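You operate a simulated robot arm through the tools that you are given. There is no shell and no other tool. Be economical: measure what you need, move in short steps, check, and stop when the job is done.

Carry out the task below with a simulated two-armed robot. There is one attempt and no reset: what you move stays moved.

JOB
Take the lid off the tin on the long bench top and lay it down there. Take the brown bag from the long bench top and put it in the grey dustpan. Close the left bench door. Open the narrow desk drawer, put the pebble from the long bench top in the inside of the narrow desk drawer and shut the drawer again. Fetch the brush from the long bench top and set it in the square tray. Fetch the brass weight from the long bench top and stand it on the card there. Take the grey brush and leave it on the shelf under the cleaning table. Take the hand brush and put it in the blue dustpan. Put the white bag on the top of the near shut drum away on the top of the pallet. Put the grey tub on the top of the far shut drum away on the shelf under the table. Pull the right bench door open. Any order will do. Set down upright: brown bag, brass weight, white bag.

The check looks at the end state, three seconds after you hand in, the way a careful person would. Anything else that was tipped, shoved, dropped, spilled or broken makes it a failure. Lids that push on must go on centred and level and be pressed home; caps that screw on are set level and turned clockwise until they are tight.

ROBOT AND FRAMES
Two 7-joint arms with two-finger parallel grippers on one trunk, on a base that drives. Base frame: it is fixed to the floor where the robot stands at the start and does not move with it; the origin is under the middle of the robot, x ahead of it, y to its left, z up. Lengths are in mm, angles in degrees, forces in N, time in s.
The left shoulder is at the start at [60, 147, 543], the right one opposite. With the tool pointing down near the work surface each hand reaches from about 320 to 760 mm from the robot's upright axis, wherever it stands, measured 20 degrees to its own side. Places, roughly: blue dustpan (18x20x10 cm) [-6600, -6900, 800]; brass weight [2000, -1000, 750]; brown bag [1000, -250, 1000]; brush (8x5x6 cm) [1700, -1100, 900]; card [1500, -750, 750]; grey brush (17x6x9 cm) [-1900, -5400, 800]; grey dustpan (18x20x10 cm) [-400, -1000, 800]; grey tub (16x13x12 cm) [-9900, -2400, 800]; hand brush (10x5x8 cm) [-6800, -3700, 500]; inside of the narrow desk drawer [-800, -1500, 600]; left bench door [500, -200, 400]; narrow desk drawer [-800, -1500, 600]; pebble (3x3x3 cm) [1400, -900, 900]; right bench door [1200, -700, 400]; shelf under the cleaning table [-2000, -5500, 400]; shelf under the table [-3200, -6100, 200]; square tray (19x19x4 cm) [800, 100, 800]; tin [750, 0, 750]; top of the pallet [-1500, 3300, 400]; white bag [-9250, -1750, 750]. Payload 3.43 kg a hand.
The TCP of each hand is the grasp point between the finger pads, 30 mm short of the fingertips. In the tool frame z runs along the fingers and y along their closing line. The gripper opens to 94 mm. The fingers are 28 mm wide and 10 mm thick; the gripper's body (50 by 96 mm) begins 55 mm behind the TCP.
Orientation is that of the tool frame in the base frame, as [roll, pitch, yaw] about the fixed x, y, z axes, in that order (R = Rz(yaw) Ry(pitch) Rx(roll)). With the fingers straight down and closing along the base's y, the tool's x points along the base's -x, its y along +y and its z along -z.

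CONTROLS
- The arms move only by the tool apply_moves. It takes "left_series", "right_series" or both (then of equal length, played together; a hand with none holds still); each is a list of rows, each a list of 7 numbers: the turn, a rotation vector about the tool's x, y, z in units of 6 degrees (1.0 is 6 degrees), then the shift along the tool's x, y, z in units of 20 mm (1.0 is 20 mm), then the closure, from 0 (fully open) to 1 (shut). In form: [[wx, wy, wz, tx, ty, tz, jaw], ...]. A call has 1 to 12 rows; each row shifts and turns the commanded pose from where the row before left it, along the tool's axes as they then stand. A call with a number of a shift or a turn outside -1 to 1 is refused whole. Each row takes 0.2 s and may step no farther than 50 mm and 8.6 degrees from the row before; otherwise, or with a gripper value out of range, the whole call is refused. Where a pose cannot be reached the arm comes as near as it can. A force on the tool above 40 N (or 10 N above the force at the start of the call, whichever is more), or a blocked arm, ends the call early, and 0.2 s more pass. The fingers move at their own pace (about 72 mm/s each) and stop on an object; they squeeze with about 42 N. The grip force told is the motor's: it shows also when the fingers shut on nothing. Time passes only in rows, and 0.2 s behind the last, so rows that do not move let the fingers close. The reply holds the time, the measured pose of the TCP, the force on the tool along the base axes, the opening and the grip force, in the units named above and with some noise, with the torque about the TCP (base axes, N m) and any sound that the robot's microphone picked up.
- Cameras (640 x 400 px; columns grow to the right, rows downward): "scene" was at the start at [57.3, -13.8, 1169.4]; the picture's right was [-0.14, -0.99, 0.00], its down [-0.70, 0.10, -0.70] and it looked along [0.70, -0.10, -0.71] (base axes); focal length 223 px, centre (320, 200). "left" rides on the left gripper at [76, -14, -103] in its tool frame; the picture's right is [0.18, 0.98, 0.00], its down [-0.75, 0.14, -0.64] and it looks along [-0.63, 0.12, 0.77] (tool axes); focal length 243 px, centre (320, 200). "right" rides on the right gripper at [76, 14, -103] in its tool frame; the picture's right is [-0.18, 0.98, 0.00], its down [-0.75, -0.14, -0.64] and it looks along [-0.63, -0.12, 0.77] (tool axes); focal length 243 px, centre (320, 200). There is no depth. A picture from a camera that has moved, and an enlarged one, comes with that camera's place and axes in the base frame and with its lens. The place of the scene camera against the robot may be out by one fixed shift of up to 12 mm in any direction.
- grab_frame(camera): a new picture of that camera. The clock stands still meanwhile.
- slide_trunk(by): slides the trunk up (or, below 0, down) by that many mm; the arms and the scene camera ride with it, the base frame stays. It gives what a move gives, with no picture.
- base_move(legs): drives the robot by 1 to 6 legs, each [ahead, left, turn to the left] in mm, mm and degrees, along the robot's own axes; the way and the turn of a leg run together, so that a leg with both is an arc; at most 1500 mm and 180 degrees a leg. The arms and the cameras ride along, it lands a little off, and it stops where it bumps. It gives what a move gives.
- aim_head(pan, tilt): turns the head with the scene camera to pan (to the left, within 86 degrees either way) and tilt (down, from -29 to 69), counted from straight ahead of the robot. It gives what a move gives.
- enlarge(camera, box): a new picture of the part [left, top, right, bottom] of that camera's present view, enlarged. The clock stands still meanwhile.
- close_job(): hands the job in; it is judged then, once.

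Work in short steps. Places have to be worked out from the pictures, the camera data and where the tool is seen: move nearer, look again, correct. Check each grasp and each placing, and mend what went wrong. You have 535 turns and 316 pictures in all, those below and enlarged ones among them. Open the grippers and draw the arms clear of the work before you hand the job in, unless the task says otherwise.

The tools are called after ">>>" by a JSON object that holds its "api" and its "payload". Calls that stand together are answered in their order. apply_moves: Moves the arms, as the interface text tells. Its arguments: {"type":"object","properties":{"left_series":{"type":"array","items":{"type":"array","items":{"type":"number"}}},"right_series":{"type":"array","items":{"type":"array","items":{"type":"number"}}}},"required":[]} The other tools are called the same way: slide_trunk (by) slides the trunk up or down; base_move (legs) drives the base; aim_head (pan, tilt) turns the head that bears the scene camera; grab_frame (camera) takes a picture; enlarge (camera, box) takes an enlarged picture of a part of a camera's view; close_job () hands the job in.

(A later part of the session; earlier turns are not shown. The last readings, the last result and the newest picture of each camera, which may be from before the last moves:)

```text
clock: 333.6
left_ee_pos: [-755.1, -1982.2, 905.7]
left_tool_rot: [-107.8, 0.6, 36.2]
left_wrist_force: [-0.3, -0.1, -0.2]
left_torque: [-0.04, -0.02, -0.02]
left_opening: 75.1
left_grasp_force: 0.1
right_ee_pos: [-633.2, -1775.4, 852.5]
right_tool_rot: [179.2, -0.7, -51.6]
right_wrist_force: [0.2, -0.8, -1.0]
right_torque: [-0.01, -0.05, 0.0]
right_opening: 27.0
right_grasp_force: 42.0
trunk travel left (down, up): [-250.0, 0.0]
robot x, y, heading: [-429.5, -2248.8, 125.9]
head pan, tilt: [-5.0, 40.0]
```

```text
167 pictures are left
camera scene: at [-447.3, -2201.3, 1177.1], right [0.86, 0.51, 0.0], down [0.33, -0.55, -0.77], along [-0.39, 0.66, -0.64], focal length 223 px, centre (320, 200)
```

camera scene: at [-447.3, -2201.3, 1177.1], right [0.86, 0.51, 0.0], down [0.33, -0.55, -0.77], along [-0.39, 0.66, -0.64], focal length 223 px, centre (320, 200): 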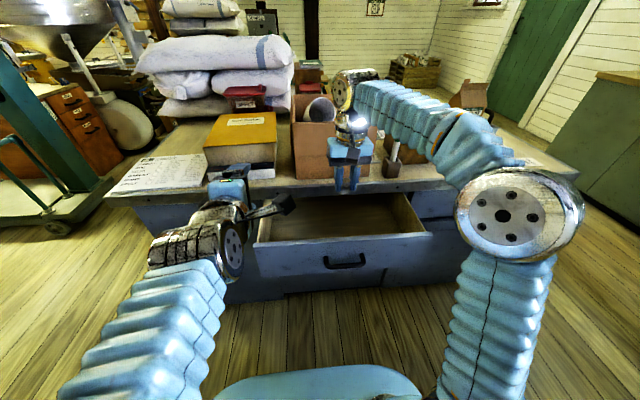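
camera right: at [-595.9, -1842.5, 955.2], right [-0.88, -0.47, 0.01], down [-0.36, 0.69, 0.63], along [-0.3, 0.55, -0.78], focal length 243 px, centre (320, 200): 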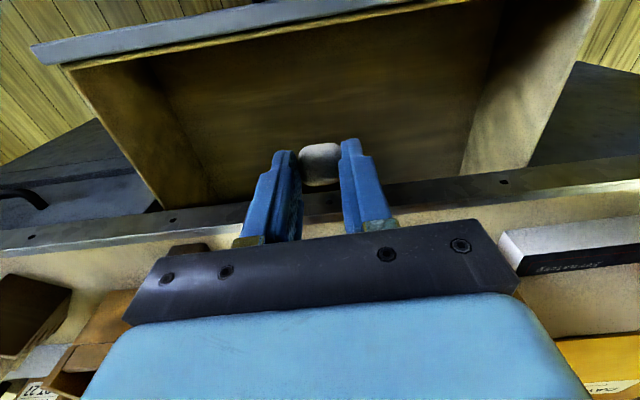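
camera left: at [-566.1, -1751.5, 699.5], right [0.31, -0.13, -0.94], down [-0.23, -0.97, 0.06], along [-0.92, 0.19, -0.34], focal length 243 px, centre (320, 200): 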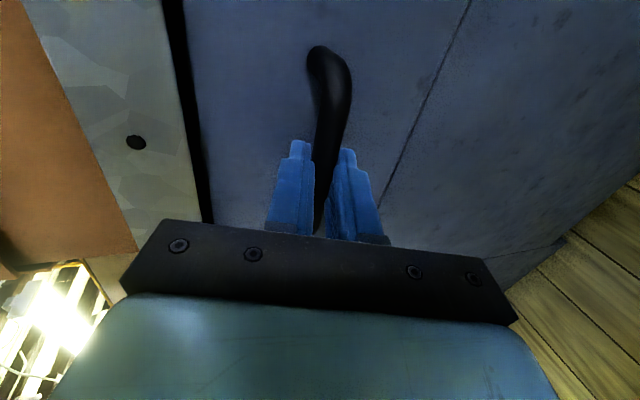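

The drop line falls inside the drawer near its front; move 30 mm inward and lower to z≈690.

>>> {"api": "apply_moves", "payload": {"right_series": [[0, 0, 0, -0.8, 0, 0.8, 1], [0, 0, 0, -0.7, 0, 0.8, 1], [0, 0, 0, 0, 0, 1, 1], [0, 0, 0, 0, 0, 1, 1], [0, 0, 0, 0, 0, 1, 1], [0, 0, 0, 0, 0, 1, 1], [0, 0, 0, 0, 0, 1, 1], [0, 0, 0, 0, 0, 1, 1], [0, 0, 0, 0, 0, 0.5, 1]]}}

>>> {"api": "grab_frame", "payload": {"camera": "right"}}

```text
clock: 335.6
left_ee_pos: [-753.7, -1981.7, 905.5]
left_tool_rot: [-107.7, 0.6, 36.2]
left_wrist_force: [0.1, -0.5, 0.1]
left_torque: [-0.05, 0.01, 0.0]
left_opening: 75.0
left_grasp_force: 0.0
right_ee_pos: [-654.0, -1753.7, 688.0]
right_tool_rot: [179.2, -0.8, -51.6]
right_wrist_force: [-0.4, 0.1, -0.7]
right_torque: [-0.06, 0.01, 0.03]
right_opening: 27.1
right_grasp_force: 41.7
trunk travel left (down, up): [-250.0, 0.0]
robot x, y, heading: [-427.2, -2247.3, 126.1]
head pan, tilt: [-5.0, 40.0]
```

```text
166 pictures are left
camera right: at [-616.2, -1820.6, 791.3], right [-0.88, -0.47, 0.01], down [-0.35, 0.69, 0.63], along [-0.3, 0.55, -0.78], focal length 243 px, centre (320, 200)
```

right: 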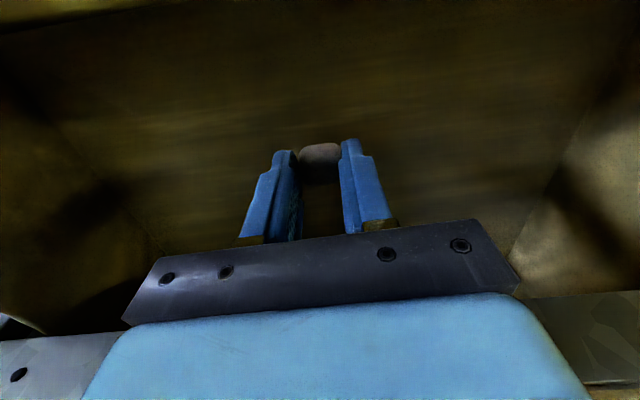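

Inside the drawer. Lower gently to find the floor, then release.

>>> {"api": "apply_moves", "payload": {"right_series": [[0, 0, 0, 0, 0, 0.5, 1], [0, 0, 0, 0, 0, 0.4, 1], [0, 0, 0, 0, 0, 0.3, 1], [0, 0, 0, 0, 0, 0.3, 1], [0, 0, 0, 0, 0, 0.3, 1], [0, 0, 0, 0, 0, 0.3, 1]]}}

```text
clock: 337.0
left_ee_pos: [-754.5, -1983.0, 905.7]
left_tool_rot: [-107.7, 0.5, 36.1]
left_wrist_force: [0.3, 0.5, 0.8]
left_torque: [-0.01, 0.0, 0.03]
left_opening: 75.2
left_grasp_force: 0.1
right_ee_pos: [-651.5, -1755.8, 645.6]
right_tool_rot: [179.3, -0.7, -51.6]
right_wrist_force: [0.3, 0.2, 0.2]
right_torque: [-0.02, 0.05, 0.01]
right_opening: 26.8
right_grasp_force: 41.7
trunk travel left (down, up): [-250.0, 0.0]
robot x, y, heading: [-433.2, -2250.2, 126.0]
head pan, tilt: [-5.0, 40.0]
```

>>> {"api": "apply_moves", "payload": {"right_series": [[0, 0, 0, 0, 0, 0.3, 1], [0, 0, 0, 0, 0, 0.3, 1], [0, 0, 0, 0, 0, 0.3, 1], [0, 0, 0, 0, 0, 0.3, 1], [0, 0, 0, 0, 0, 0.3, 1], [0, 0, 0, 0, 0, 0.3, 1]]}}

>>> {"api": "grab_frame", "payload": {"camera": "right"}}

```text
clock: 338.3
left_ee_pos: [-755.2, -1982.3, 904.7]
left_tool_rot: [-107.8, 0.6, 36.2]
left_wrist_force: [0.3, 0.2, -0.1]
left_torque: [-0.02, -0.03, -0.01]
left_opening: 75.2
left_grasp_force: 0.1
right_ee_pos: [-652.0, -1753.6, 617.7]
right_tool_rot: [179.0, -0.3, -51.7]
right_wrist_force: [2.3, 2.2, 14.8]
right_torque: [0.14, 0.01, -0.05]
right_opening: 27.5
right_grasp_force: 42.3
trunk travel left (down, up): [-250.0, 0.0]
robot x, y, heading: [-428.5, -2251.5, 126.0]
head pan, tilt: [-5.0, 40.0]
stopped in row 6 (right hand): the force on the tool passed its limit at 46 N (the readings are from after the stop); the commanded pose is now the measured one
```

```text
165 pictures are left
camera right: at [-615.3, -1822.0, 720.1], right [-0.89, -0.46, 0.01], down [-0.35, 0.69, 0.64], along [-0.31, 0.56, -0.77], focal length 243 px, centre (320, 200)
```

right: 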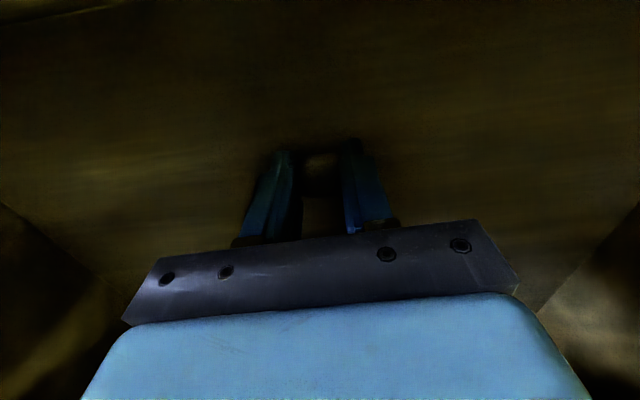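

On the drawer floor. Release and rise out.

>>> {"api": "apply_moves", "payload": {"right_series": [[0, 0, 0, 0, 0, -0.1, 1], [0, 0, 0, 0, 0, 0, 0.5], [0, 0, 0, 0, 0, 0, 0.4], [0, 0, 0, 0, 0, -0.5, 0.4], [0, 0, 0, 0, 0, -1, 0.4], [0, 0, 0, 0, 0, -1, 0.4], [0, 0, 0, 0, 0, -1, 0.4], [0, 0, 0, 0, 0, -1, 0.4], [0, 0, 0, 0, 0, -1, 0.4], [0, 0, 0, 0, 0, -1, 0.4], [0, 0, 0, 0, 0, -1, 0.4], [0, 0, 0, 0, 0, -1, 0.4]]}}

>>> {"api": "apply_moves", "payload": {"right_series": [[0, 0, 0, 0, 0, -1, 0.4], [0, 0, 0, 0, 0, -1, 0.4], [0, 0, 0, 1, 0, -1, 0.4], [0, 0, 0, 1, 0, -1, 0.4], [0, 0, 0, 1, -0.5, -1, 0.4], [0, 0, 0, 1, -0.5, -0.5, 0.4], [0, 0, 0, 1, -0.5, 0, 0.4], [0, 0, 0, 1, -0.5, 0, 0.4]]}}

>>> {"api": "grab_frame", "payload": {"camera": "scene"}}

```text
clock: 340.9
left_ee_pos: [-755.0, -1983.0, 905.9]
left_tool_rot: [-107.8, 0.6, 36.3]
left_wrist_force: [1.0, -0.2, -0.3]
left_torque: [-0.04, 0.01, 0.0]
left_opening: 75.0
left_grasp_force: 0.1
right_ee_pos: [-652.4, -1752.5, 787.7]
right_tool_rot: [179.1, -0.4, -51.6]
right_wrist_force: [-0.1, 0.2, -0.3]
right_torque: [-0.02, 0.01, -0.02]
right_opening: 56.3
right_grasp_force: 0.1
trunk travel left (down, up): [-250.0, 0.0]
robot x, y, heading: [-427.3, -2244.0, 125.9]
head pan, tilt: [-5.0, 40.0]
```

```text
clock: 342.7
left_ee_pos: [-754.9, -1981.9, 905.0]
left_tool_rot: [-107.7, 0.6, 36.2]
left_wrist_force: [-1.5, 0.5, -0.5]
left_torque: [-0.02, 0.02, -0.02]
left_opening: 75.2
left_grasp_force: 0.1
right_ee_pos: [-545.9, -1820.0, 899.2]
right_tool_rot: [179.1, -0.3, -51.7]
right_wrist_force: [-0.2, -0.2, -0.3]
right_torque: [-0.03, 0.0, 0.01]
right_opening: 56.2
right_grasp_force: 0.1
trunk travel left (down, up): [-250.0, 0.0]
robot x, y, heading: [-427.6, -2248.9, 125.8]
head pan, tilt: [-5.0, 40.0]
```

```text
164 pictures are left
camera scene: at [-447.4, -2201.2, 1177.1], right [0.86, 0.51, 0.0], down [0.33, -0.55, -0.77], along [-0.39, 0.66, -0.64], focal length 223 px, centre (320, 200)
```

scene: 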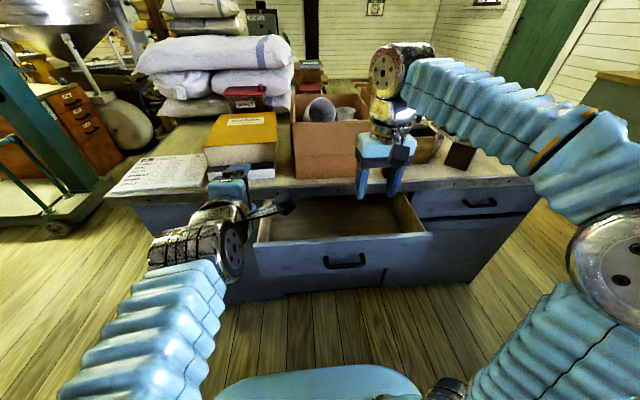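

Pebble released in the drawer. Now back off, lower the trunk and use the closed left hand to push the drawer shut.

>>> {"api": "base_move", "payload": {"legs": [[-260, 0, 0], [0, -150, 0]]}}

>>> {"api": "slide_trunk", "payload": {"by": -250}}

>>> {"api": "apply_moves", "payload": {"left_series": [[0, 0, 0, 0, 0, 0, 1], [0, 0, 0, 0, 0, 0, 1]]}}

>>> {"api": "grab_frame", "payload": {"camera": "scene"}}

```text
clock: 345.5
left_ee_pos: [-482.8, -2101.4, 904.8]
left_tool_rot: [-107.7, 0.6, 35.8]
left_wrist_force: [0.0, -0.5, 0.5]
left_torque: [-0.01, -0.01, -0.03]
left_opening: 75.4
left_grasp_force: 0.0
right_ee_pos: [-272.9, -1941.7, 898.0]
right_tool_rot: [179.3, -0.4, -51.9]
right_wrist_force: [-0.6, 0.0, 0.7]
right_torque: [0.0, -0.01, 0.0]
right_opening: 56.3
right_grasp_force: 0.0
trunk travel left (down, up): [-250.0, 0.0]
robot x, y, heading: [-161.6, -2367.4, 125.6]
head pan, tilt: [-5.0, 40.0]
```

```text
clock: 348.1
left_ee_pos: [-483.6, -2101.1, 655.4]
left_tool_rot: [-107.7, 0.6, 35.7]
left_wrist_force: [0.9, 0.5, 0.0]
left_torque: [-0.03, 0.02, -0.02]
left_opening: 75.0
left_grasp_force: 0.0
right_ee_pos: [-272.2, -1940.6, 649.0]
right_tool_rot: [179.0, -0.4, -51.9]
right_wrist_force: [-0.7, 0.9, 0.4]
right_torque: [-0.01, 0.0, -0.01]
right_opening: 56.2
right_grasp_force: 0.0
trunk travel left (down, up): [0.0, 250.0]
robot x, y, heading: [-157.6, -2370.0, 125.7]
head pan, tilt: [-5.0, 40.0]
```

```text
clock: 348.7
left_ee_pos: [-482.5, -2100.3, 655.5]
left_tool_rot: [-107.7, 0.6, 35.8]
left_wrist_force: [-0.2, 0.7, 0.2]
left_torque: [0.04, -0.04, -0.01]
left_opening: 0.0
left_grasp_force: 7.8
right_ee_pos: [-272.7, -1941.4, 648.6]
right_tool_rot: [179.1, -0.3, -52.0]
right_wrist_force: [0.2, -0.3, 0.8]
right_torque: [0.04, -0.03, -0.02]
right_opening: 56.5
right_grasp_force: 0.0
trunk travel left (down, up): [0.0, 250.0]
robot x, y, heading: [-151.1, -2365.7, 125.5]
head pan, tilt: [-5.0, 40.0]
```

```text
163 pictures are left
camera scene: at [-176.1, -2322.1, 927.1], right [0.86, 0.51, 0.0], down [0.33, -0.55, -0.77], along [-0.39, 0.66, -0.64], focal length 223 px, centre (320, 200)
```

scene: 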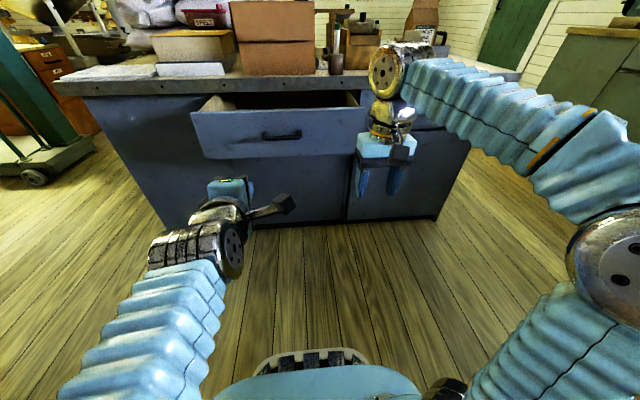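

Drive ahead 220 mm, then push with the arm.

>>> {"api": "base_move", "payload": {"legs": [[195, 0, 0]]}}

>>> {"api": "apply_moves", "payload": {"left_series": [[0, 0, 0, 0, -0.31, 0.95, 1], [0, 0, 0, 0, -0.31, 0.95, 1], [0, 0, 0, 0, -0.31, 0.95, 1], [0, 0, 0, 0, -0.31, 0.95, 1], [0, 0, 0, 0, -0.31, 0.95, 1], [0, 0, 0, 0, -0.31, 0.95, 1], [0, 0, 0, 0, -0.31, 0.95, 1], [0, 0, 0, 0, -0.31, 0.95, 1], [0, 0, 0, 0, -0.31, 0.95, 1], [0, 0, 0, 0, -0.31, 0.95, 1]]}}

>>> {"api": "grab_frame", "payload": {"camera": "scene"}}

```text
clock: 350.3
left_ee_pos: [-598.8, -1943.6, 655.7]
left_tool_rot: [-107.8, 0.6, 36.0]
left_wrist_force: [0.4, -0.6, 0.0]
left_torque: [0.0, -0.01, -0.01]
left_opening: 0.0
left_grasp_force: 32.1
right_ee_pos: [-388.5, -1781.4, 648.4]
right_tool_rot: [179.1, -0.4, -51.8]
right_wrist_force: [-0.4, 0.3, -0.5]
right_torque: [0.05, -0.03, -0.01]
right_opening: 56.6
right_grasp_force: 0.2
trunk travel left (down, up): [0.0, 250.0]
robot x, y, heading: [-272.5, -2208.6, 125.6]
head pan, tilt: [-5.0, 40.0]
```

```text
clock: 352.5
left_ee_pos: [-717.8, -1780.0, 656.2]
left_tool_rot: [-107.7, 0.7, 36.1]
left_wrist_force: [-0.7, -0.2, -0.2]
left_torque: [0.0, -0.07, 0.0]
left_opening: 0.0
left_grasp_force: 32.4
right_ee_pos: [-389.5, -1780.3, 648.2]
right_tool_rot: [179.1, -0.4, -51.7]
right_wrist_force: [0.8, -0.6, 0.4]
right_torque: [-0.01, -0.02, 0.02]
right_opening: 56.5
right_grasp_force: 0.0
trunk travel left (down, up): [0.0, 250.0]
robot x, y, heading: [-270.3, -2207.8, 125.7]
head pan, tilt: [-5.0, 40.0]
```

```text
162 pictures are left
camera scene: at [-291.1, -2162.6, 927.1], right [0.86, 0.51, 0.0], down [0.33, -0.55, -0.77], along [-0.39, 0.66, -0.64], focal length 223 px, centre (320, 200)
```

scene: 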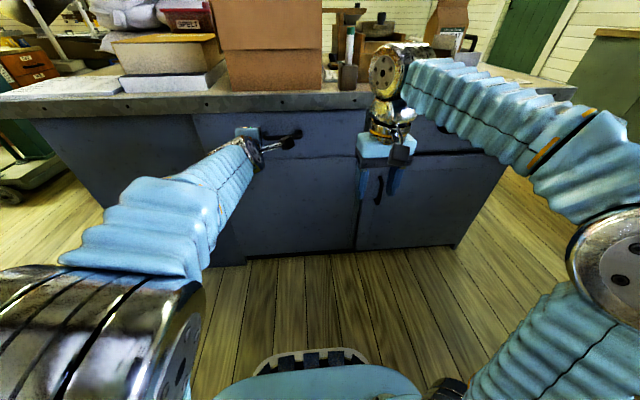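

Nearly shut; push the last 30 mm until it resists.

>>> {"api": "apply_moves", "payload": {"left_series": [[0, 0, 0, 0, -0.31, 0.95, 1], [0, 0, 0, 0, -0.15, 0.47, 1], [0, 0, 0, 0, -0.15, 0.47, 1], [0, 0, 0, 0, -0.08, 0.24, 1], [0, 0, 0, 0, -0.08, 0.24, 1], [0, 0, 0, 0, -0.08, 0.24, 1]]}}

>>> {"api": "enlarge", "payload": {"camera": "scene", "box": [160, 90, 400, 230]}}

```text
clock: 352.8
left_ee_pos: [-717.5, -1779.7, 657.5]
left_tool_rot: [-108.0, 0.5, 35.9]
left_wrist_force: [17.0, -30.7, 7.8]
left_torque: [0.24, 0.06, -0.3]
left_opening: 0.2
left_grasp_force: 33.2
right_ee_pos: [-388.5, -1782.2, 649.3]
right_tool_rot: [179.2, -0.3, -51.7]
right_wrist_force: [0.7, 0.5, -1.0]
right_torque: [0.01, 0.03, 0.0]
right_opening: 56.7
right_grasp_force: 0.0
trunk travel left (down, up): [0.0, 250.0]
robot x, y, heading: [-272.1, -2209.9, 125.8]
head pan, tilt: [-5.0, 40.0]
stopped in row 1 (left hand): the force on the tool passed its limit at 77 N (the readings are from after the stop); the commanded pose is now the measured one
```

```text
2.67 times, centred on (280, 160) of scene
camera zoom: at [-289.9, -2164.7, 927.4], right [0.86, 0.51, 0.0], down [0.33, -0.55, -0.77], along [-0.39, 0.66, -0.64], focal length 594 px, centre (427, 307)
```

zoom: 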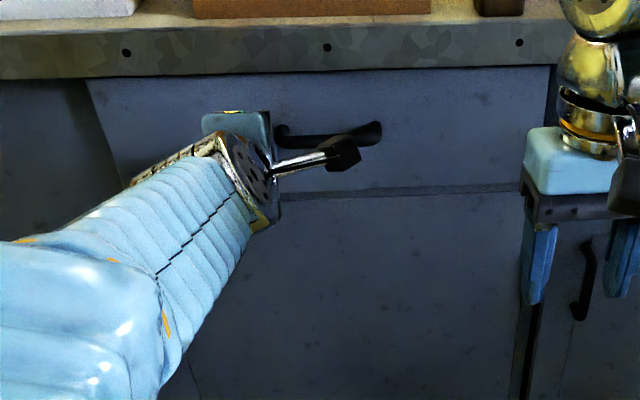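

Consistent with the fist resting on the handle of a shut drawer. Back off and look.

>>> {"api": "apply_moves", "payload": {"left_series": [[0, 0, 0, 0, 0.31, -0.95, 1], [0, 0, 0, 0, 0.31, -0.95, 1], [0, 0, 0, 0, 0.31, -0.95, 1], [0, 0, 0, 0, 0.31, -0.95, 1], [0, 0, 0, 0, 0.31, -0.95, 1], [0, 0, 0, 0, 0.31, -0.95, 1], [0, 0, 0, 0, 0.31, -0.95, 1], [0, 0, 0, 0, 0.31, -0.95, 1]]}}

>>> {"api": "base_move", "payload": {"legs": [[-150, 0, 0]]}}

>>> {"api": "enlarge", "payload": {"camera": "scene", "box": [120, 60, 440, 260]}}

```text
clock: 354.6
left_ee_pos: [-624.3, -1907.4, 655.8]
left_tool_rot: [-108.1, 0.6, 35.9]
left_wrist_force: [0.2, 0.1, -0.2]
left_torque: [0.0, 0.0, 0.03]
left_opening: 0.2
left_grasp_force: 32.7
right_ee_pos: [-388.8, -1781.2, 647.7]
right_tool_rot: [179.3, -0.5, -51.6]
right_wrist_force: [0.5, 0.3, 0.6]
right_torque: [-0.03, -0.01, 0.0]
right_opening: 56.5
right_grasp_force: 0.1
trunk travel left (down, up): [0.0, 250.0]
robot x, y, heading: [-271.3, -2208.8, 126.0]
head pan, tilt: [-5.0, 40.0]
```

```text
clock: 356.0
left_ee_pos: [-537.8, -2028.5, 656.2]
left_tool_rot: [-107.9, 0.6, 36.0]
left_wrist_force: [-0.5, 0.0, -0.5]
left_torque: [0.01, -0.03, -0.02]
left_opening: 0.0
left_grasp_force: 32.9
right_ee_pos: [-301.5, -1901.4, 649.0]
right_tool_rot: [179.1, -0.5, -51.6]
right_wrist_force: [0.6, -0.1, -1.0]
right_torque: [-0.03, 0.01, -0.03]
right_opening: 56.4
right_grasp_force: 0.0
trunk travel left (down, up): [0.0, 250.0]
robot x, y, heading: [-183.2, -2333.1, 125.6]
head pan, tilt: [-5.0, 40.0]
```

```text
2.00 times, centred on (280, 160) of scene
camera zoom: at [-203.7, -2283.5, 927.1], right [0.86, 0.51, 0.0], down [0.33, -0.55, -0.77], along [-0.39, 0.66, -0.64], focal length 446 px, centre (400, 280)
```

zoom: 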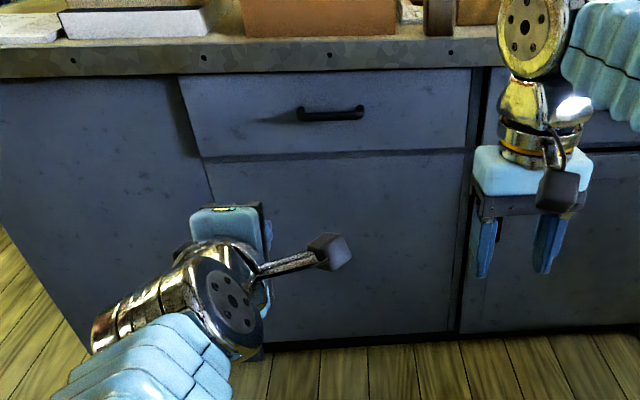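

There's a shadow on the left: the drawer may still stand out ~30 mm. Push again, more centrally and slowly.

>>> {"api": "base_move", "payload": {"legs": [[0, -60, 0], [140, 0, 0]]}}

>>> {"api": "apply_moves", "payload": {"left_series": [[0, 0, 0, 0, -0.31, 0.95, 1], [0, 0, 0, 0, -0.31, 0.95, 1], [0, 0, 0, 0, -0.31, 0.95, 1], [0, 0, 0, 0, -0.31, 0.95, 1], [0, 0, 0, 0, -0.31, 0.95, 1], [0, 0, 0, 0, -0.31, 0.95, 1], [0, 0, 0, 0, -0.31, 0.95, 1]]}}

>>> {"api": "apply_moves", "payload": {"left_series": [[0, 0, 0, 0, -0.1, 0.3, 1], [0, 0, 0, 0, -0.1, 0.3, 1], [0, 0, 0, 0, -0.1, 0.3, 1], [0, 0, 0, 0, -0.1, 0.3, 1], [0, 0, 0, 0, -0.1, 0.3, 1], [0, 0, 0, 0, -0.1, 0.3, 1], [0, 0, 0, 0, -0.1, 0.3, 1], [0, 0, 0, 0, -0.1, 0.3, 1], [0, 0, 0, 0, -0.1, 0.3, 1], [0, 0, 0, 0, -0.1, 0.3, 1]]}}

>>> {"api": "grab_frame", "payload": {"camera": "left"}}

```text
clock: 357.9
left_ee_pos: [-570.5, -1882.2, 657.2]
left_tool_rot: [-108.1, 0.6, 35.9]
left_wrist_force: [0.0, -0.3, 0.3]
left_torque: [-0.01, 0.02, 0.0]
left_opening: 0.0
left_grasp_force: 32.7
right_ee_pos: [-336.2, -1754.7, 648.7]
right_tool_rot: [179.3, -0.5, -51.6]
right_wrist_force: [0.1, -0.1, -0.6]
right_torque: [-0.01, 0.0, -0.01]
right_opening: 56.6
right_grasp_force: 0.0
trunk travel left (down, up): [0.0, 250.0]
robot x, y, heading: [-217.2, -2183.0, 125.8]
head pan, tilt: [-5.0, 40.0]
```

```text
clock: 359.4
left_ee_pos: [-654.3, -1768.1, 654.4]
left_tool_rot: [-108.0, 0.8, 36.0]
left_wrist_force: [0.9, -0.4, -0.3]
left_torque: [-0.01, 0.01, 0.01]
left_opening: 0.0
left_grasp_force: 32.6
right_ee_pos: [-336.0, -1754.7, 647.6]
right_tool_rot: [179.1, -0.5, -51.6]
right_wrist_force: [0.5, -0.3, 0.5]
right_torque: [0.01, 0.0, 0.02]
right_opening: 56.4
right_grasp_force: 0.0
trunk travel left (down, up): [0.0, 250.0]
robot x, y, heading: [-218.8, -2181.7, 125.7]
head pan, tilt: [-5.0, 40.0]
```

```text
clock: 360.7
left_ee_pos: [-670.6, -1744.2, 656.4]
left_tool_rot: [-108.2, 0.6, 35.9]
left_wrist_force: [15.7, -26.7, 6.0]
left_torque: [0.13, 0.06, -0.03]
left_opening: 0.0
left_grasp_force: 32.8
right_ee_pos: [-335.3, -1756.7, 648.8]
right_tool_rot: [179.1, -0.4, -51.5]
right_wrist_force: [-0.7, 0.5, 0.2]
right_torque: [-0.01, -0.02, -0.01]
right_opening: 56.2
right_grasp_force: 0.0
trunk travel left (down, up): [0.0, 250.0]
robot x, y, heading: [-215.2, -2180.9, 126.0]
head pan, tilt: [-5.0, 40.0]
stopped in row 6 (left hand): the force on the tool passed its limit at 56 N (the readings are from after the stop); the commanded pose is now the measured one
```

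```text
159 pictures are left
camera left: at [-555.7, -1775.2, 700.7], right [0.32, -0.15, -0.94], down [-0.23, -0.97, 0.07], along [-0.92, 0.19, -0.35], focal length 243 px, centre (320, 200)
```

left: 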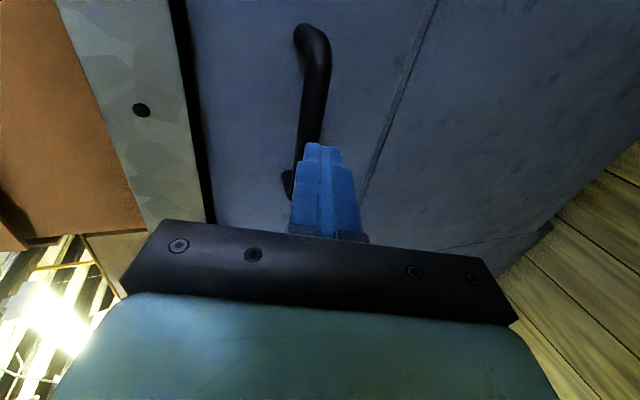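

The close-up shows the drawer flush, the fist on the bar. Back off and verify from the scene camera.

>>> {"api": "apply_moves", "payload": {"left_series": [[0, 0, 0, 0, 0.31, -0.95, 1], [0, 0, 0, 0, 0.31, -0.95, 1], [0, 0, 0, 0, 0.31, -0.95, 1], [0, 0, 0, 0, 0.31, -0.95, 1], [0, 0, 0, 0, 0.31, -0.95, 1], [0, 0, 0, -1, 0.31, -0.95, 1], [0, 0, 0, -1, 0.31, -0.95, 1], [0, 0, 0, -1, 0.31, -0.95, 1], [0, 0, 0, -1, 0.31, -0.95, 1]]}}

>>> {"api": "aim_head", "payload": {"pan": 10, "tilt": 40}}

>>> {"api": "enlarge", "payload": {"camera": "scene", "box": [180, 60, 500, 260]}}

```text
clock: 362.7
left_ee_pos: [-628.7, -1937.0, 656.6]
left_tool_rot: [-108.5, 0.5, 35.8]
left_wrist_force: [-0.1, 0.2, 0.4]
left_torque: [-0.03, -0.01, 0.0]
left_opening: 0.1
left_grasp_force: 32.7
right_ee_pos: [-336.3, -1755.0, 647.9]
right_tool_rot: [179.1, -0.5, -51.6]
right_wrist_force: [0.3, 0.6, 0.5]
right_torque: [0.04, -0.02, 0.01]
right_opening: 56.4
right_grasp_force: 0.1
trunk travel left (down, up): [0.0, 250.0]
robot x, y, heading: [-216.7, -2182.1, 126.1]
head pan, tilt: [-5.0, 40.0]
```

```text
clock: 363.5
left_ee_pos: [-628.9, -1935.9, 656.3]
left_tool_rot: [-108.4, 0.5, 35.9]
left_wrist_force: [-1.3, 0.6, 0.6]
left_torque: [-0.03, -0.01, 0.04]
left_opening: 0.0
left_grasp_force: 32.5
right_ee_pos: [-337.3, -1755.2, 648.9]
right_tool_rot: [179.1, -0.5, -51.5]
right_wrist_force: [0.7, -0.3, -0.1]
right_torque: [0.04, 0.01, -0.01]
right_opening: 56.5
right_grasp_force: 0.1
trunk travel left (down, up): [0.0, 250.0]
robot x, y, heading: [-218.6, -2181.2, 126.0]
head pan, tilt: [10.0, 40.0]
```

```text
2.00 times, centred on (340, 160) of scene
camera zoom: at [-254.7, -2150.3, 927.1], right [0.7, 0.72, 0.0], down [0.46, -0.45, -0.77], along [-0.55, 0.53, -0.64], focal length 446 px, centre (280, 280)
```

zoom: 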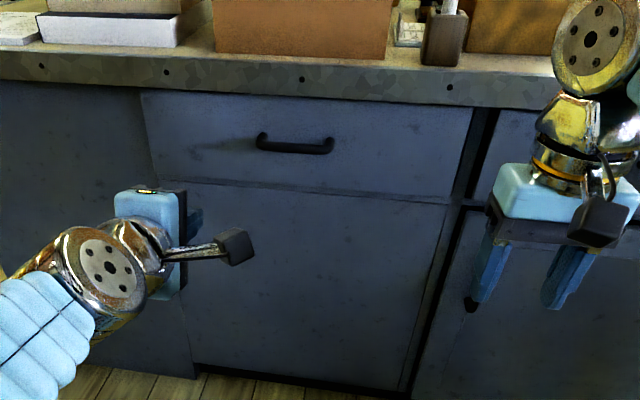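

Drawer is flush and shut. Restore the left hand to tool-down travel pose and raise the trunk.

>>> {"api": "apply_moves", "payload": {"left_series": [[-1, 0, 0, 0, 0, 0, 0], [-1, 0, 0, 0, 0, 0, 0], [-1, 0, 0, 0, 0, 0, 0], [-1, 0, 0, 0, 0, 0, 0], [-1, 0, 0, 0, 0, 0, 0], [-1, 0, 0, 0, 0, 0, 0], [-1, 0, 0, 0, 0, 0, 0], [-1, 0, 0, 0, 0, 0, 0], [-1, 0, 0, 0, 0, 0, 0], [-1, 0, 0, 0, 0, 0, 0], [-1, 0, 0, 0, 0, 0, 0], [-0.9, 0, 0, 0, 0, 0, 0]]}}

>>> {"api": "apply_moves", "payload": {"left_series": [[0, 0, 1, 0, 0, 0, 0], [0, 0, 1, 0, 0, 0, 0], [0, 0, 1, 0, 0, 0, 0], [0, 0, 1, 0, 0, 0, 0], [0, 0, 1, 0, 0, 0, 0], [0, 0, 1, 0, 0, 0, 0], [0, 0, 1, 0, 0, 0, 0], [0, 0, 1, 0, 0, 0, 0], [0, 0, 1, 0, 0, 0, 0], [0, 0, 1, 0, 0, 0, 0], [0, 0, 1, 0, 0, 0, 0], [0, 0, 1, 0, 0, 0, 0]]}}

>>> {"api": "slide_trunk", "payload": {"by": 250}}

>>> {"api": "base_move", "payload": {"legs": [[-150, 100, 0], [0, 0, 110]]}}

>>> {"api": "aim_head", "payload": {"pan": 0, "tilt": 15}}

>>> {"api": "grab_frame", "payload": {"camera": "scene"}}

```text
clock: 366.1
left_ee_pos: [-629.2, -1936.3, 658.2]
left_tool_rot: [-179.8, 0.7, 35.8]
left_wrist_force: [0.8, -0.6, 0.6]
left_torque: [0.03, -0.02, -0.07]
left_opening: 93.7
left_grasp_force: 0.0
right_ee_pos: [-335.0, -1755.6, 648.7]
right_tool_rot: [179.2, -0.6, -51.6]
right_wrist_force: [-0.5, 0.4, -0.2]
right_torque: [-0.02, 0.0, -0.01]
right_opening: 56.3
right_grasp_force: 0.1
trunk travel left (down, up): [0.0, 250.0]
robot x, y, heading: [-222.5, -2182.3, 125.9]
head pan, tilt: [10.0, 40.0]
```

```text
clock: 368.7
left_ee_pos: [-630.8, -1936.3, 656.3]
left_tool_rot: [179.5, 0.4, -36.2]
left_wrist_force: [-0.1, 0.5, 0.0]
left_torque: [0.0, -0.01, 0.03]
left_opening: 94.3
left_grasp_force: 0.2
right_ee_pos: [-336.1, -1755.3, 647.3]
right_tool_rot: [179.2, -0.5, -51.6]
right_wrist_force: [0.4, -1.3, 0.1]
right_torque: [0.03, -0.04, 0.02]
right_opening: 56.4
right_grasp_force: 0.0
trunk travel left (down, up): [0.0, 250.0]
robot x, y, heading: [-217.4, -2181.4, 126.2]
head pan, tilt: [10.0, 40.0]
```

```text
clock: 371.3
left_ee_pos: [-629.6, -1937.6, 907.6]
left_tool_rot: [179.5, 0.5, -36.0]
left_wrist_force: [0.0, 1.2, -0.6]
left_torque: [0.0, -0.01, 0.0]
left_opening: 94.2
left_grasp_force: 0.0
right_ee_pos: [-335.2, -1754.2, 898.7]
right_tool_rot: [179.1, -0.5, -51.6]
right_wrist_force: [0.2, 0.3, -0.2]
right_torque: [-0.01, -0.01, -0.01]
right_opening: 56.4
right_grasp_force: 0.1
trunk travel left (down, up): [-250.0, 0.0]
robot x, y, heading: [-217.6, -2180.3, 125.8]
head pan, tilt: [10.0, 40.0]
```

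```text
clock: 377.4
left_ee_pos: [-289.7, -2835.6, 907.4]
left_tool_rot: [179.4, 0.4, 75.3]
left_wrist_force: [0.9, -0.2, 0.6]
left_torque: [0.03, 0.0, -0.02]
left_opening: 94.0
left_grasp_force: 0.1
right_ee_pos: [-563.9, -2628.0, 898.4]
right_tool_rot: [179.1, -0.5, 59.8]
right_wrist_force: [0.2, -1.0, 0.0]
right_torque: [-0.01, 0.01, 0.0]
right_opening: 56.5
right_grasp_force: 0.1
trunk travel left (down, up): [-250.0, 0.0]
robot x, y, heading: [-206.7, -2361.1, -122.4]
head pan, tilt: [10.0, 40.0]
```

```text
clock: 378.3
left_ee_pos: [-287.5, -2836.0, 905.9]
left_tool_rot: [179.5, 0.4, 75.3]
left_wrist_force: [-1.1, 0.5, -0.6]
left_torque: [0.01, -0.01, -0.03]
left_opening: 94.0
left_grasp_force: 0.1
right_ee_pos: [-565.8, -2628.0, 898.7]
right_tool_rot: [179.1, -0.5, 59.9]
right_wrist_force: [-0.1, 0.3, -0.5]
right_torque: [0.01, -0.03, -0.01]
right_opening: 56.3
right_grasp_force: 0.1
trunk travel left (down, up): [-250.0, 0.0]
robot x, y, heading: [-210.8, -2363.4, -122.4]
head pan, tilt: [0.0, 15.0]
```

```text
157 pictures are left
camera scene: at [-237.2, -2418.3, 1216.6], right [-0.84, 0.54, 0.0], down [0.14, 0.22, -0.97], along [-0.52, -0.81, -0.26], focal length 223 px, centre (320, 200)
```

scene: 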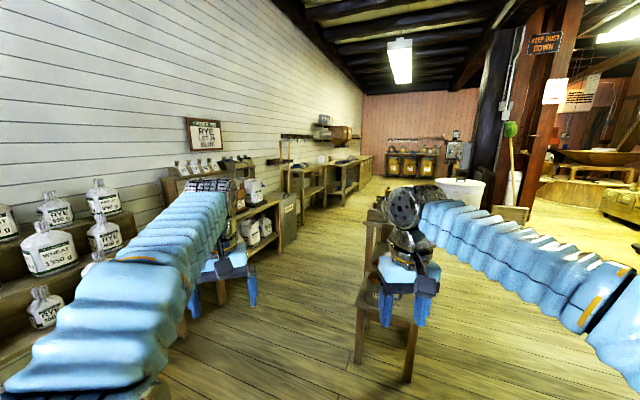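

A stool stands ahead-right; I shift left 250 mm and drive 1.4 m down the aisle, then look again.

>>> {"api": "base_move", "payload": {"legs": [[0, 260, 0], [1400, 0, 0]]}}

>>> {"api": "grab_frame", "payload": {"camera": "scene"}}

```text
clock: 386.7
left_ee_pos: [-812.3, -4147.1, 906.6]
left_tool_rot: [179.6, 0.4, 75.5]
left_wrist_force: [-0.7, 0.1, 0.2]
left_torque: [-0.03, -0.01, -0.01]
left_opening: 93.9
left_grasp_force: 0.0
right_ee_pos: [-1090.5, -3940.0, 897.8]
right_tool_rot: [179.1, -0.6, 60.0]
right_wrist_force: [-0.2, -0.3, -1.1]
right_torque: [-0.01, 0.0, 0.0]
right_opening: 56.6
right_grasp_force: 0.0
trunk travel left (down, up): [-250.0, 0.0]
robot x, y, heading: [-736.1, -3671.0, -122.5]
head pan, tilt: [0.0, 15.0]
```

```text
156 pictures are left
camera scene: at [-762.7, -3729.0, 1216.7], right [-0.84, 0.54, 0.0], down [0.14, 0.22, -0.97], along [-0.52, -0.82, -0.26], focal length 223 px, centre (320, 200)
```

scene: 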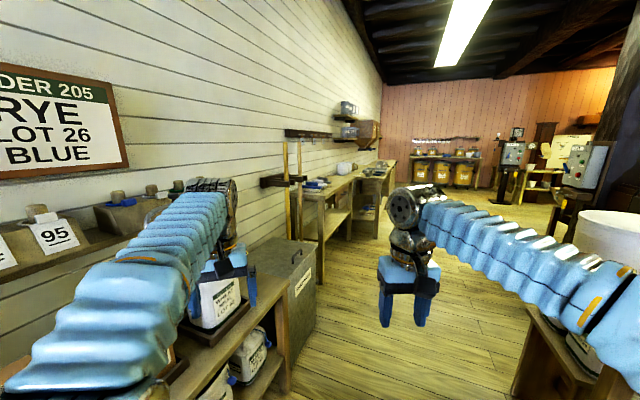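

Everything is aligned with the bench axes. Turn to run parallel to the wall tables and drive on 1.9 m.

>>> {"api": "base_move", "payload": {"legs": [[0, 0, -21.8], [1000, 0, 0], [900, 0, 0]]}}

>>> {"api": "aim_head", "payload": {"pan": 50, "tilt": 25}}

>>> {"api": "grab_frame", "payload": {"camera": "scene"}}

```text
clock: 397.4
left_ee_pos: [-2493.1, -5224.7, 906.9]
left_tool_rot: [179.5, 0.4, 54.9]
left_wrist_force: [0.1, -0.2, -0.6]
left_torque: [0.02, 0.03, 0.05]
left_opening: 94.1
left_grasp_force: 0.0
right_ee_pos: [-2677.8, -4932.9, 898.8]
right_tool_rot: [179.1, -0.5, 39.4]
right_wrist_force: [-0.5, 0.2, 0.3]
right_torque: [0.0, 0.0, 0.02]
right_opening: 56.2
right_grasp_force: 0.0
trunk travel left (down, up): [-250.0, 0.0]
robot x, y, heading: [-2253.3, -4804.7, -143.2]
head pan, tilt: [0.0, 15.0]
```

```text
clock: 398.5
left_ee_pos: [-2491.9, -5224.0, 908.1]
left_tool_rot: [179.5, 0.4, 54.8]
left_wrist_force: [-0.3, 0.2, -0.5]
left_torque: [-0.01, 0.0, -0.03]
left_opening: 94.1
left_grasp_force: 0.1
right_ee_pos: [-2679.4, -4933.8, 898.3]
right_tool_rot: [179.1, -0.5, 39.3]
right_wrist_force: [-0.1, 0.5, 0.0]
right_torque: [0.0, 0.01, -0.01]
right_opening: 56.5
right_grasp_force: 0.0
trunk travel left (down, up): [-250.0, 0.0]
robot x, y, heading: [-2253.4, -4810.5, -143.1]
head pan, tilt: [50.0, 25.0]
```

```text
155 pictures are left
camera scene: at [-2227.3, -4884.2, 1200.4], right [-1.0, 0.05, 0.0], down [0.02, 0.42, -0.91], along [-0.05, -0.91, -0.42], focal length 223 px, centre (320, 200)
```

scene: 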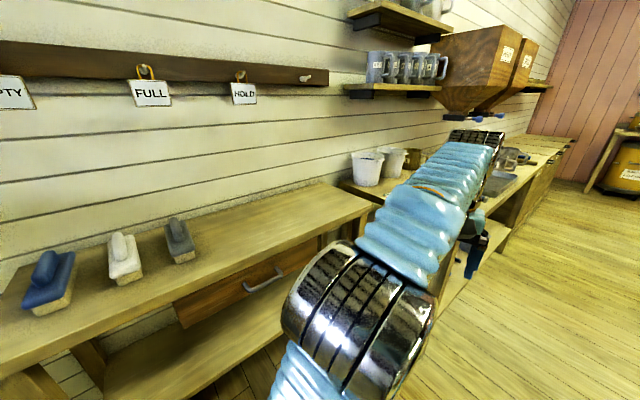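

The grey brush is the third one, ≈(−1829,−5477) on the cleaning table; the shelf is below. Turn to face the table and move so the brush is ahead-right.

>>> {"api": "base_move", "payload": {"legs": [[0, 0, 88.8], [0, 90, 0], [150, 0, 0]]}}

>>> {"api": "aim_head", "payload": {"pan": -5, "tilt": 40}}

>>> {"api": "grab_frame", "payload": {"camera": "scene"}}

```text
clock: 404.4
left_ee_pos: [-1676.6, -5119.3, 906.5]
left_tool_rot: [179.5, 0.4, 144.5]
left_wrist_force: [0.0, 0.2, 0.2]
left_torque: [-0.06, -0.03, 0.0]
left_opening: 94.3
left_grasp_force: 0.1
right_ee_pos: [-1971.3, -5302.8, 898.1]
right_tool_rot: [179.1, -0.5, 128.8]
right_wrist_force: [-0.5, -0.3, 0.1]
right_torque: [-0.03, 0.0, 0.01]
right_opening: 56.3
right_grasp_force: 0.1
trunk travel left (down, up): [-250.0, 0.0]
robot x, y, heading: [-2093.1, -4876.4, -53.7]
head pan, tilt: [50.0, 25.0]
```

```text
clock: 405.6
left_ee_pos: [-1678.5, -5119.5, 906.0]
left_tool_rot: [179.4, 0.4, 144.4]
left_wrist_force: [0.2, 0.3, -0.1]
left_torque: [0.0, 0.01, -0.02]
left_opening: 94.2
left_grasp_force: 0.0
right_ee_pos: [-1971.1, -5303.6, 897.9]
right_tool_rot: [179.1, -0.5, 128.9]
right_wrist_force: [-0.3, 0.3, 0.3]
right_torque: [0.01, -0.01, -0.01]
right_opening: 56.2
right_grasp_force: 0.0
trunk travel left (down, up): [-250.0, 0.0]
robot x, y, heading: [-2091.9, -4874.0, -53.4]
head pan, tilt: [-5.0, 40.0]
```

```text
154 pictures are left
camera scene: at [-2059.2, -4927.9, 1177.1], right [-0.85, -0.52, 0.0], down [-0.34, 0.55, -0.77], along [0.4, -0.65, -0.64], focal length 223 px, centre (320, 200)
```

scene: 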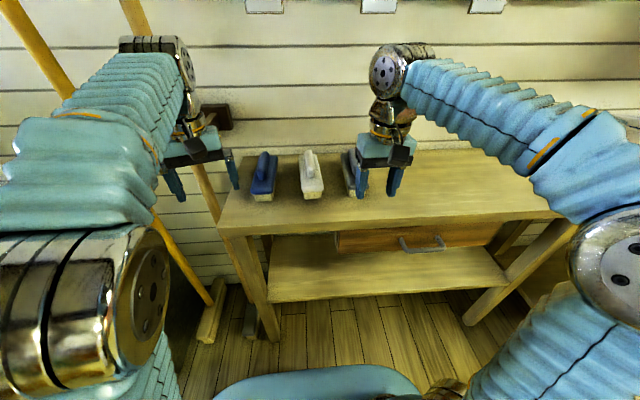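

>>> {"api": "grab_frame", "payload": {"camera": "right"}}

>>> {"api": "enlarge", "payload": {"camera": "scene", "box": [220, 130, 460, 330]}}

```text
153 pictures are left
camera right: at [-2008.2, -5237.0, 1001.1], right [0.88, 0.47, 0.01], down [0.36, -0.69, 0.63], along [0.31, -0.55, -0.77], focal length 243 px, centre (320, 200)
```

right: 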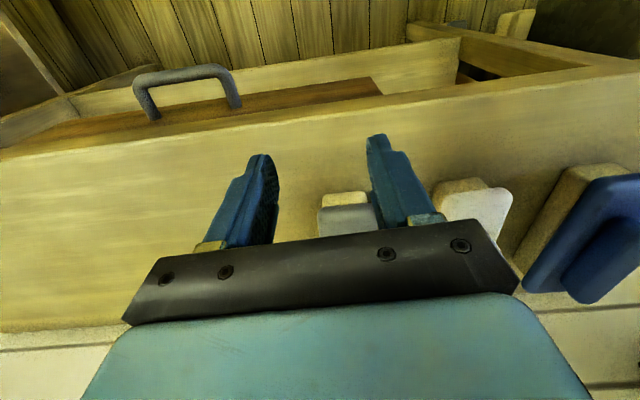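

```text
2.00 times, centred on (340, 230) of scene
camera zoom: at [-2059.2, -4927.9, 1177.1], right [-0.85, -0.52, 0.0], down [-0.34, 0.55, -0.77], along [0.4, -0.65, -0.64], focal length 446 px, centre (280, 140)
```

zoom: 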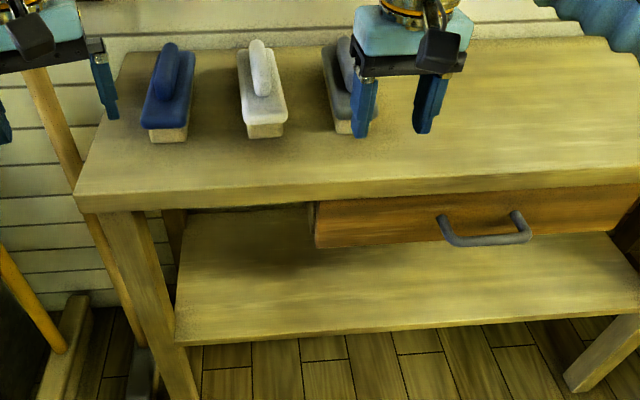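

Brush near end ≈(−1890,−5384), table top ≈765. I'll grip it near that end with the right hand pitched ~45° (same pitch then suits the shelf). Pitch the hand and open it.

>>> {"api": "apply_moves", "payload": {"right_series": [[0, 0, 0.5, 0, 0, 0, 0], [0, -1, 0, 0, 0, 0, 0], [0, -1, 0, 0, 0, 0, 0], [0, -1, 0, 0, 0, 0, 0], [0, -1, 0, 0, 0, 0, 0], [0, -1, 0, 0, 0, 0, 0], [0, -1, 0, 0, 0, 0, 0], [0, -1, 0, 0, 0, 0, 0], [0, -0.5, 0, 0, 0, 0, 0]]}}

>>> {"api": "grab_frame", "payload": {"camera": "right"}}

```text
clock: 407.6
left_ee_pos: [-1678.7, -5118.6, 906.4]
left_tool_rot: [179.5, 0.4, 144.4]
left_wrist_force: [0.5, 0.2, -0.9]
left_torque: [-0.05, 0.0, 0.02]
left_opening: 94.0
left_grasp_force: 0.1
right_ee_pos: [-1971.4, -5303.3, 898.6]
right_tool_rot: [178.9, 44.5, 125.1]
right_wrist_force: [-0.7, 0.3, -0.1]
right_torque: [-0.02, 0.02, -0.03]
right_opening: 94.0
right_grasp_force: 0.1
trunk travel left (down, up): [-250.0, 0.0]
robot x, y, heading: [-2090.4, -4875.9, -53.3]
head pan, tilt: [-5.0, 40.0]
```

```text
151 pictures are left
camera right: at [-2033.7, -5192.8, 917.5], right [0.87, 0.47, 0.14], down [-0.08, -0.16, 0.98], along [0.48, -0.87, -0.11], focal length 243 px, centre (320, 200)
```

right: 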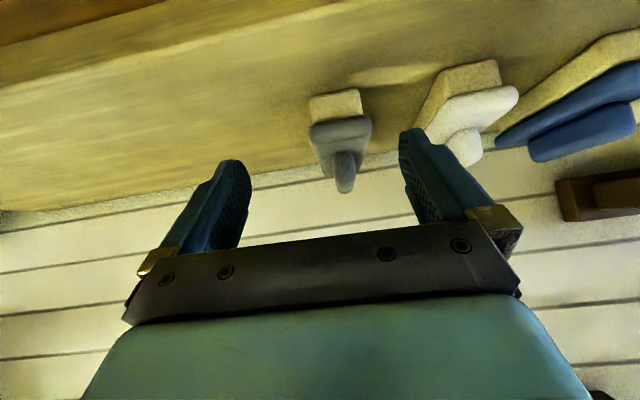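

Approach along the tool axis (forward-down) 85 mm, 17 mm left, and look again.

>>> {"api": "apply_moves", "payload": {"right_series": [[0, 0, 0, 0, 0.3, 1, 0], [0, 0, 0, 0, 0.3, 1, 0], [0, 0, 0, 0, 0.25, 1, 0], [0, 0, 0, 0, 0, 1, 0]]}}

>>> {"api": "grab_frame", "payload": {"camera": "right"}}

```text
clock: 408.6
left_ee_pos: [-1677.3, -5119.2, 907.3]
left_tool_rot: [179.6, 0.4, 144.4]
left_wrist_force: [0.2, 0.3, 0.2]
left_torque: [-0.03, 0.0, -0.05]
left_opening: 94.0
left_grasp_force: 0.1
right_ee_pos: [-1922.6, -5338.3, 840.3]
right_tool_rot: [178.7, 44.5, 125.1]
right_wrist_force: [1.1, 0.0, -0.6]
right_torque: [-0.03, -0.01, 0.03]
right_opening: 94.1
right_grasp_force: 0.0
trunk travel left (down, up): [-250.0, 0.0]
robot x, y, heading: [-2092.6, -4881.4, -53.5]
head pan, tilt: [-5.0, 40.0]
```

```text
150 pictures are left
camera right: at [-1985.6, -5228.4, 860.3], right [0.87, 0.47, 0.14], down [-0.07, -0.16, 0.98], along [0.48, -0.87, -0.11], focal length 243 px, centre (320, 200)
```

right: 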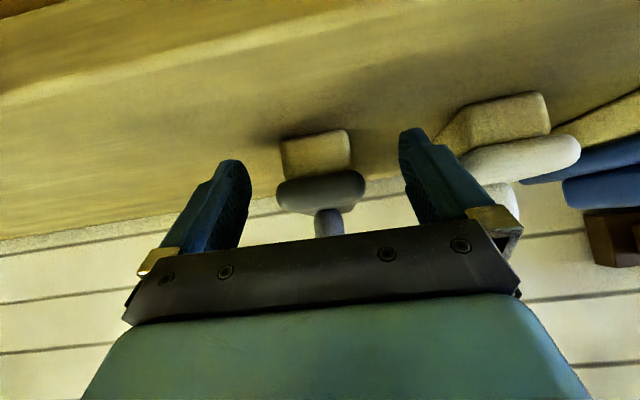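

>>> {"api": "apply_moves", "payload": {"right_series": [[0, 0, 0, -0.71, -0.15, 0.7, 0], [0, 0, 0, -0.71, -0.15, 0.7, 0], [0, 0, 0, -0.65, -0.1, 0.76, 0], [0, 0, 0, -0.65, 0, 0.76, 0]]}}

>>> {"api": "grab_frame", "payload": {"camera": "right"}}

>>> {"api": "enlarge", "payload": {"camera": "scene", "box": [280, 110, 440, 230]}}

```text
clock: 409.6
left_ee_pos: [-1678.2, -5119.3, 907.7]
left_tool_rot: [179.5, 0.4, 144.4]
left_wrist_force: [0.0, -0.2, 0.3]
left_torque: [-0.03, 0.0, -0.03]
left_opening: 94.2
left_grasp_force: 0.1
right_ee_pos: [-1885.9, -5410.7, 838.1]
right_tool_rot: [178.8, 44.6, 125.1]
right_wrist_force: [0.1, -1.0, -0.5]
right_torque: [0.01, -0.04, 0.0]
right_opening: 94.0
right_grasp_force: 0.1
trunk travel left (down, up): [-250.0, 0.0]
robot x, y, heading: [-2092.8, -4873.6, -53.4]
head pan, tilt: [-5.0, 40.0]
```

```text
149 pictures are left
camera right: at [-1947.4, -5298.6, 857.3], right [0.87, 0.47, 0.14], down [-0.07, -0.16, 0.98], along [0.48, -0.87, -0.11], focal length 243 px, centre (320, 200)
```

right: 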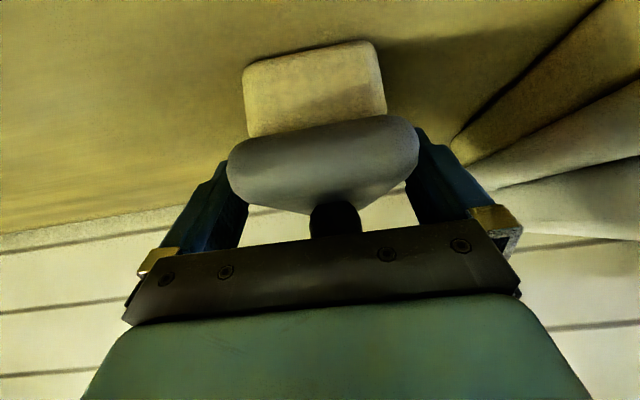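

```text
3.33 times, centred on (360, 170) of scene
camera zoom: at [-2059.3, -4927.8, 1177.1], right [-0.85, -0.52, 0.0], down [-0.34, 0.55, -0.77], along [0.4, -0.65, -0.64], focal length 743 px, centre (187, 300)
```

zoom: 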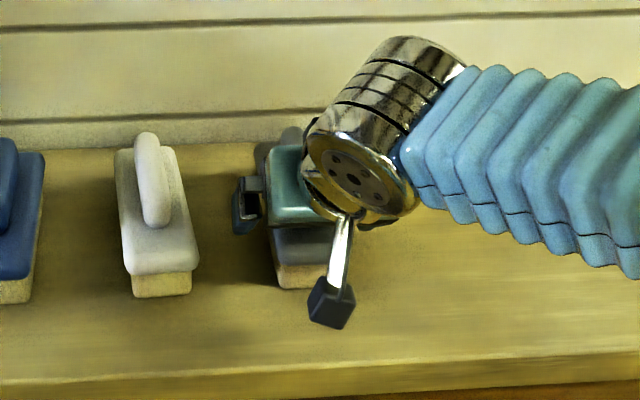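

Fingers straddle the brush pad; advance 22 mm more and close.

>>> {"api": "apply_moves", "payload": {"right_series": [[0, 0, 0, -0.37, 0, 0.45, 0], [0, 0, 0, -0.37, 0, 0.45, 0], [0, 0, 0, 0, 0, 0, 0.4], [0, 0, 0, 0, 0, 0, 0.7], [0, 0, 0, 0, 0, 0, 1], [0, 0, 0, 0, 0, 0, 1]]}}

>>> {"api": "grab_frame", "payload": {"camera": "right"}}

```text
clock: 411.0
left_ee_pos: [-1678.9, -5120.5, 907.0]
left_tool_rot: [179.5, 0.5, 144.4]
left_wrist_force: [-0.4, -0.5, 0.3]
left_torque: [0.01, -0.01, 0.02]
left_opening: 94.2
left_grasp_force: 0.0
right_ee_pos: [-1871.9, -5427.8, 835.7]
right_tool_rot: [179.0, 44.5, 125.2]
right_wrist_force: [0.6, 0.7, -0.4]
right_torque: [-0.03, -0.01, 0.03]
right_opening: 59.8
right_grasp_force: 42.0
trunk travel left (down, up): [-250.0, 0.0]
robot x, y, heading: [-2094.6, -4876.0, -53.4]
head pan, tilt: [-5.0, 40.0]
```

```text
147 pictures are left
camera right: at [-1932.6, -5316.6, 855.0], right [0.87, 0.47, 0.14], down [-0.07, -0.16, 0.98], along [0.48, -0.87, -0.11], focal length 243 px, centre (320, 200)
```

right: 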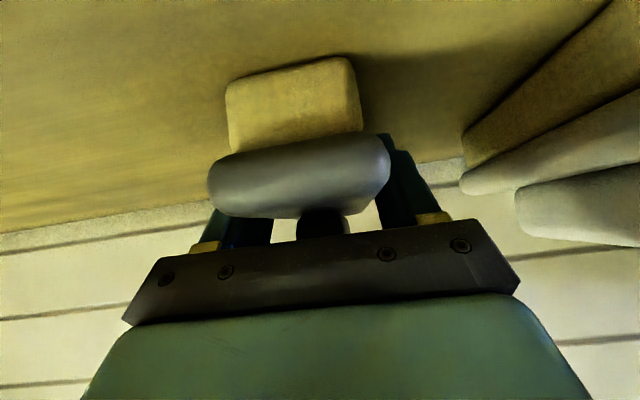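

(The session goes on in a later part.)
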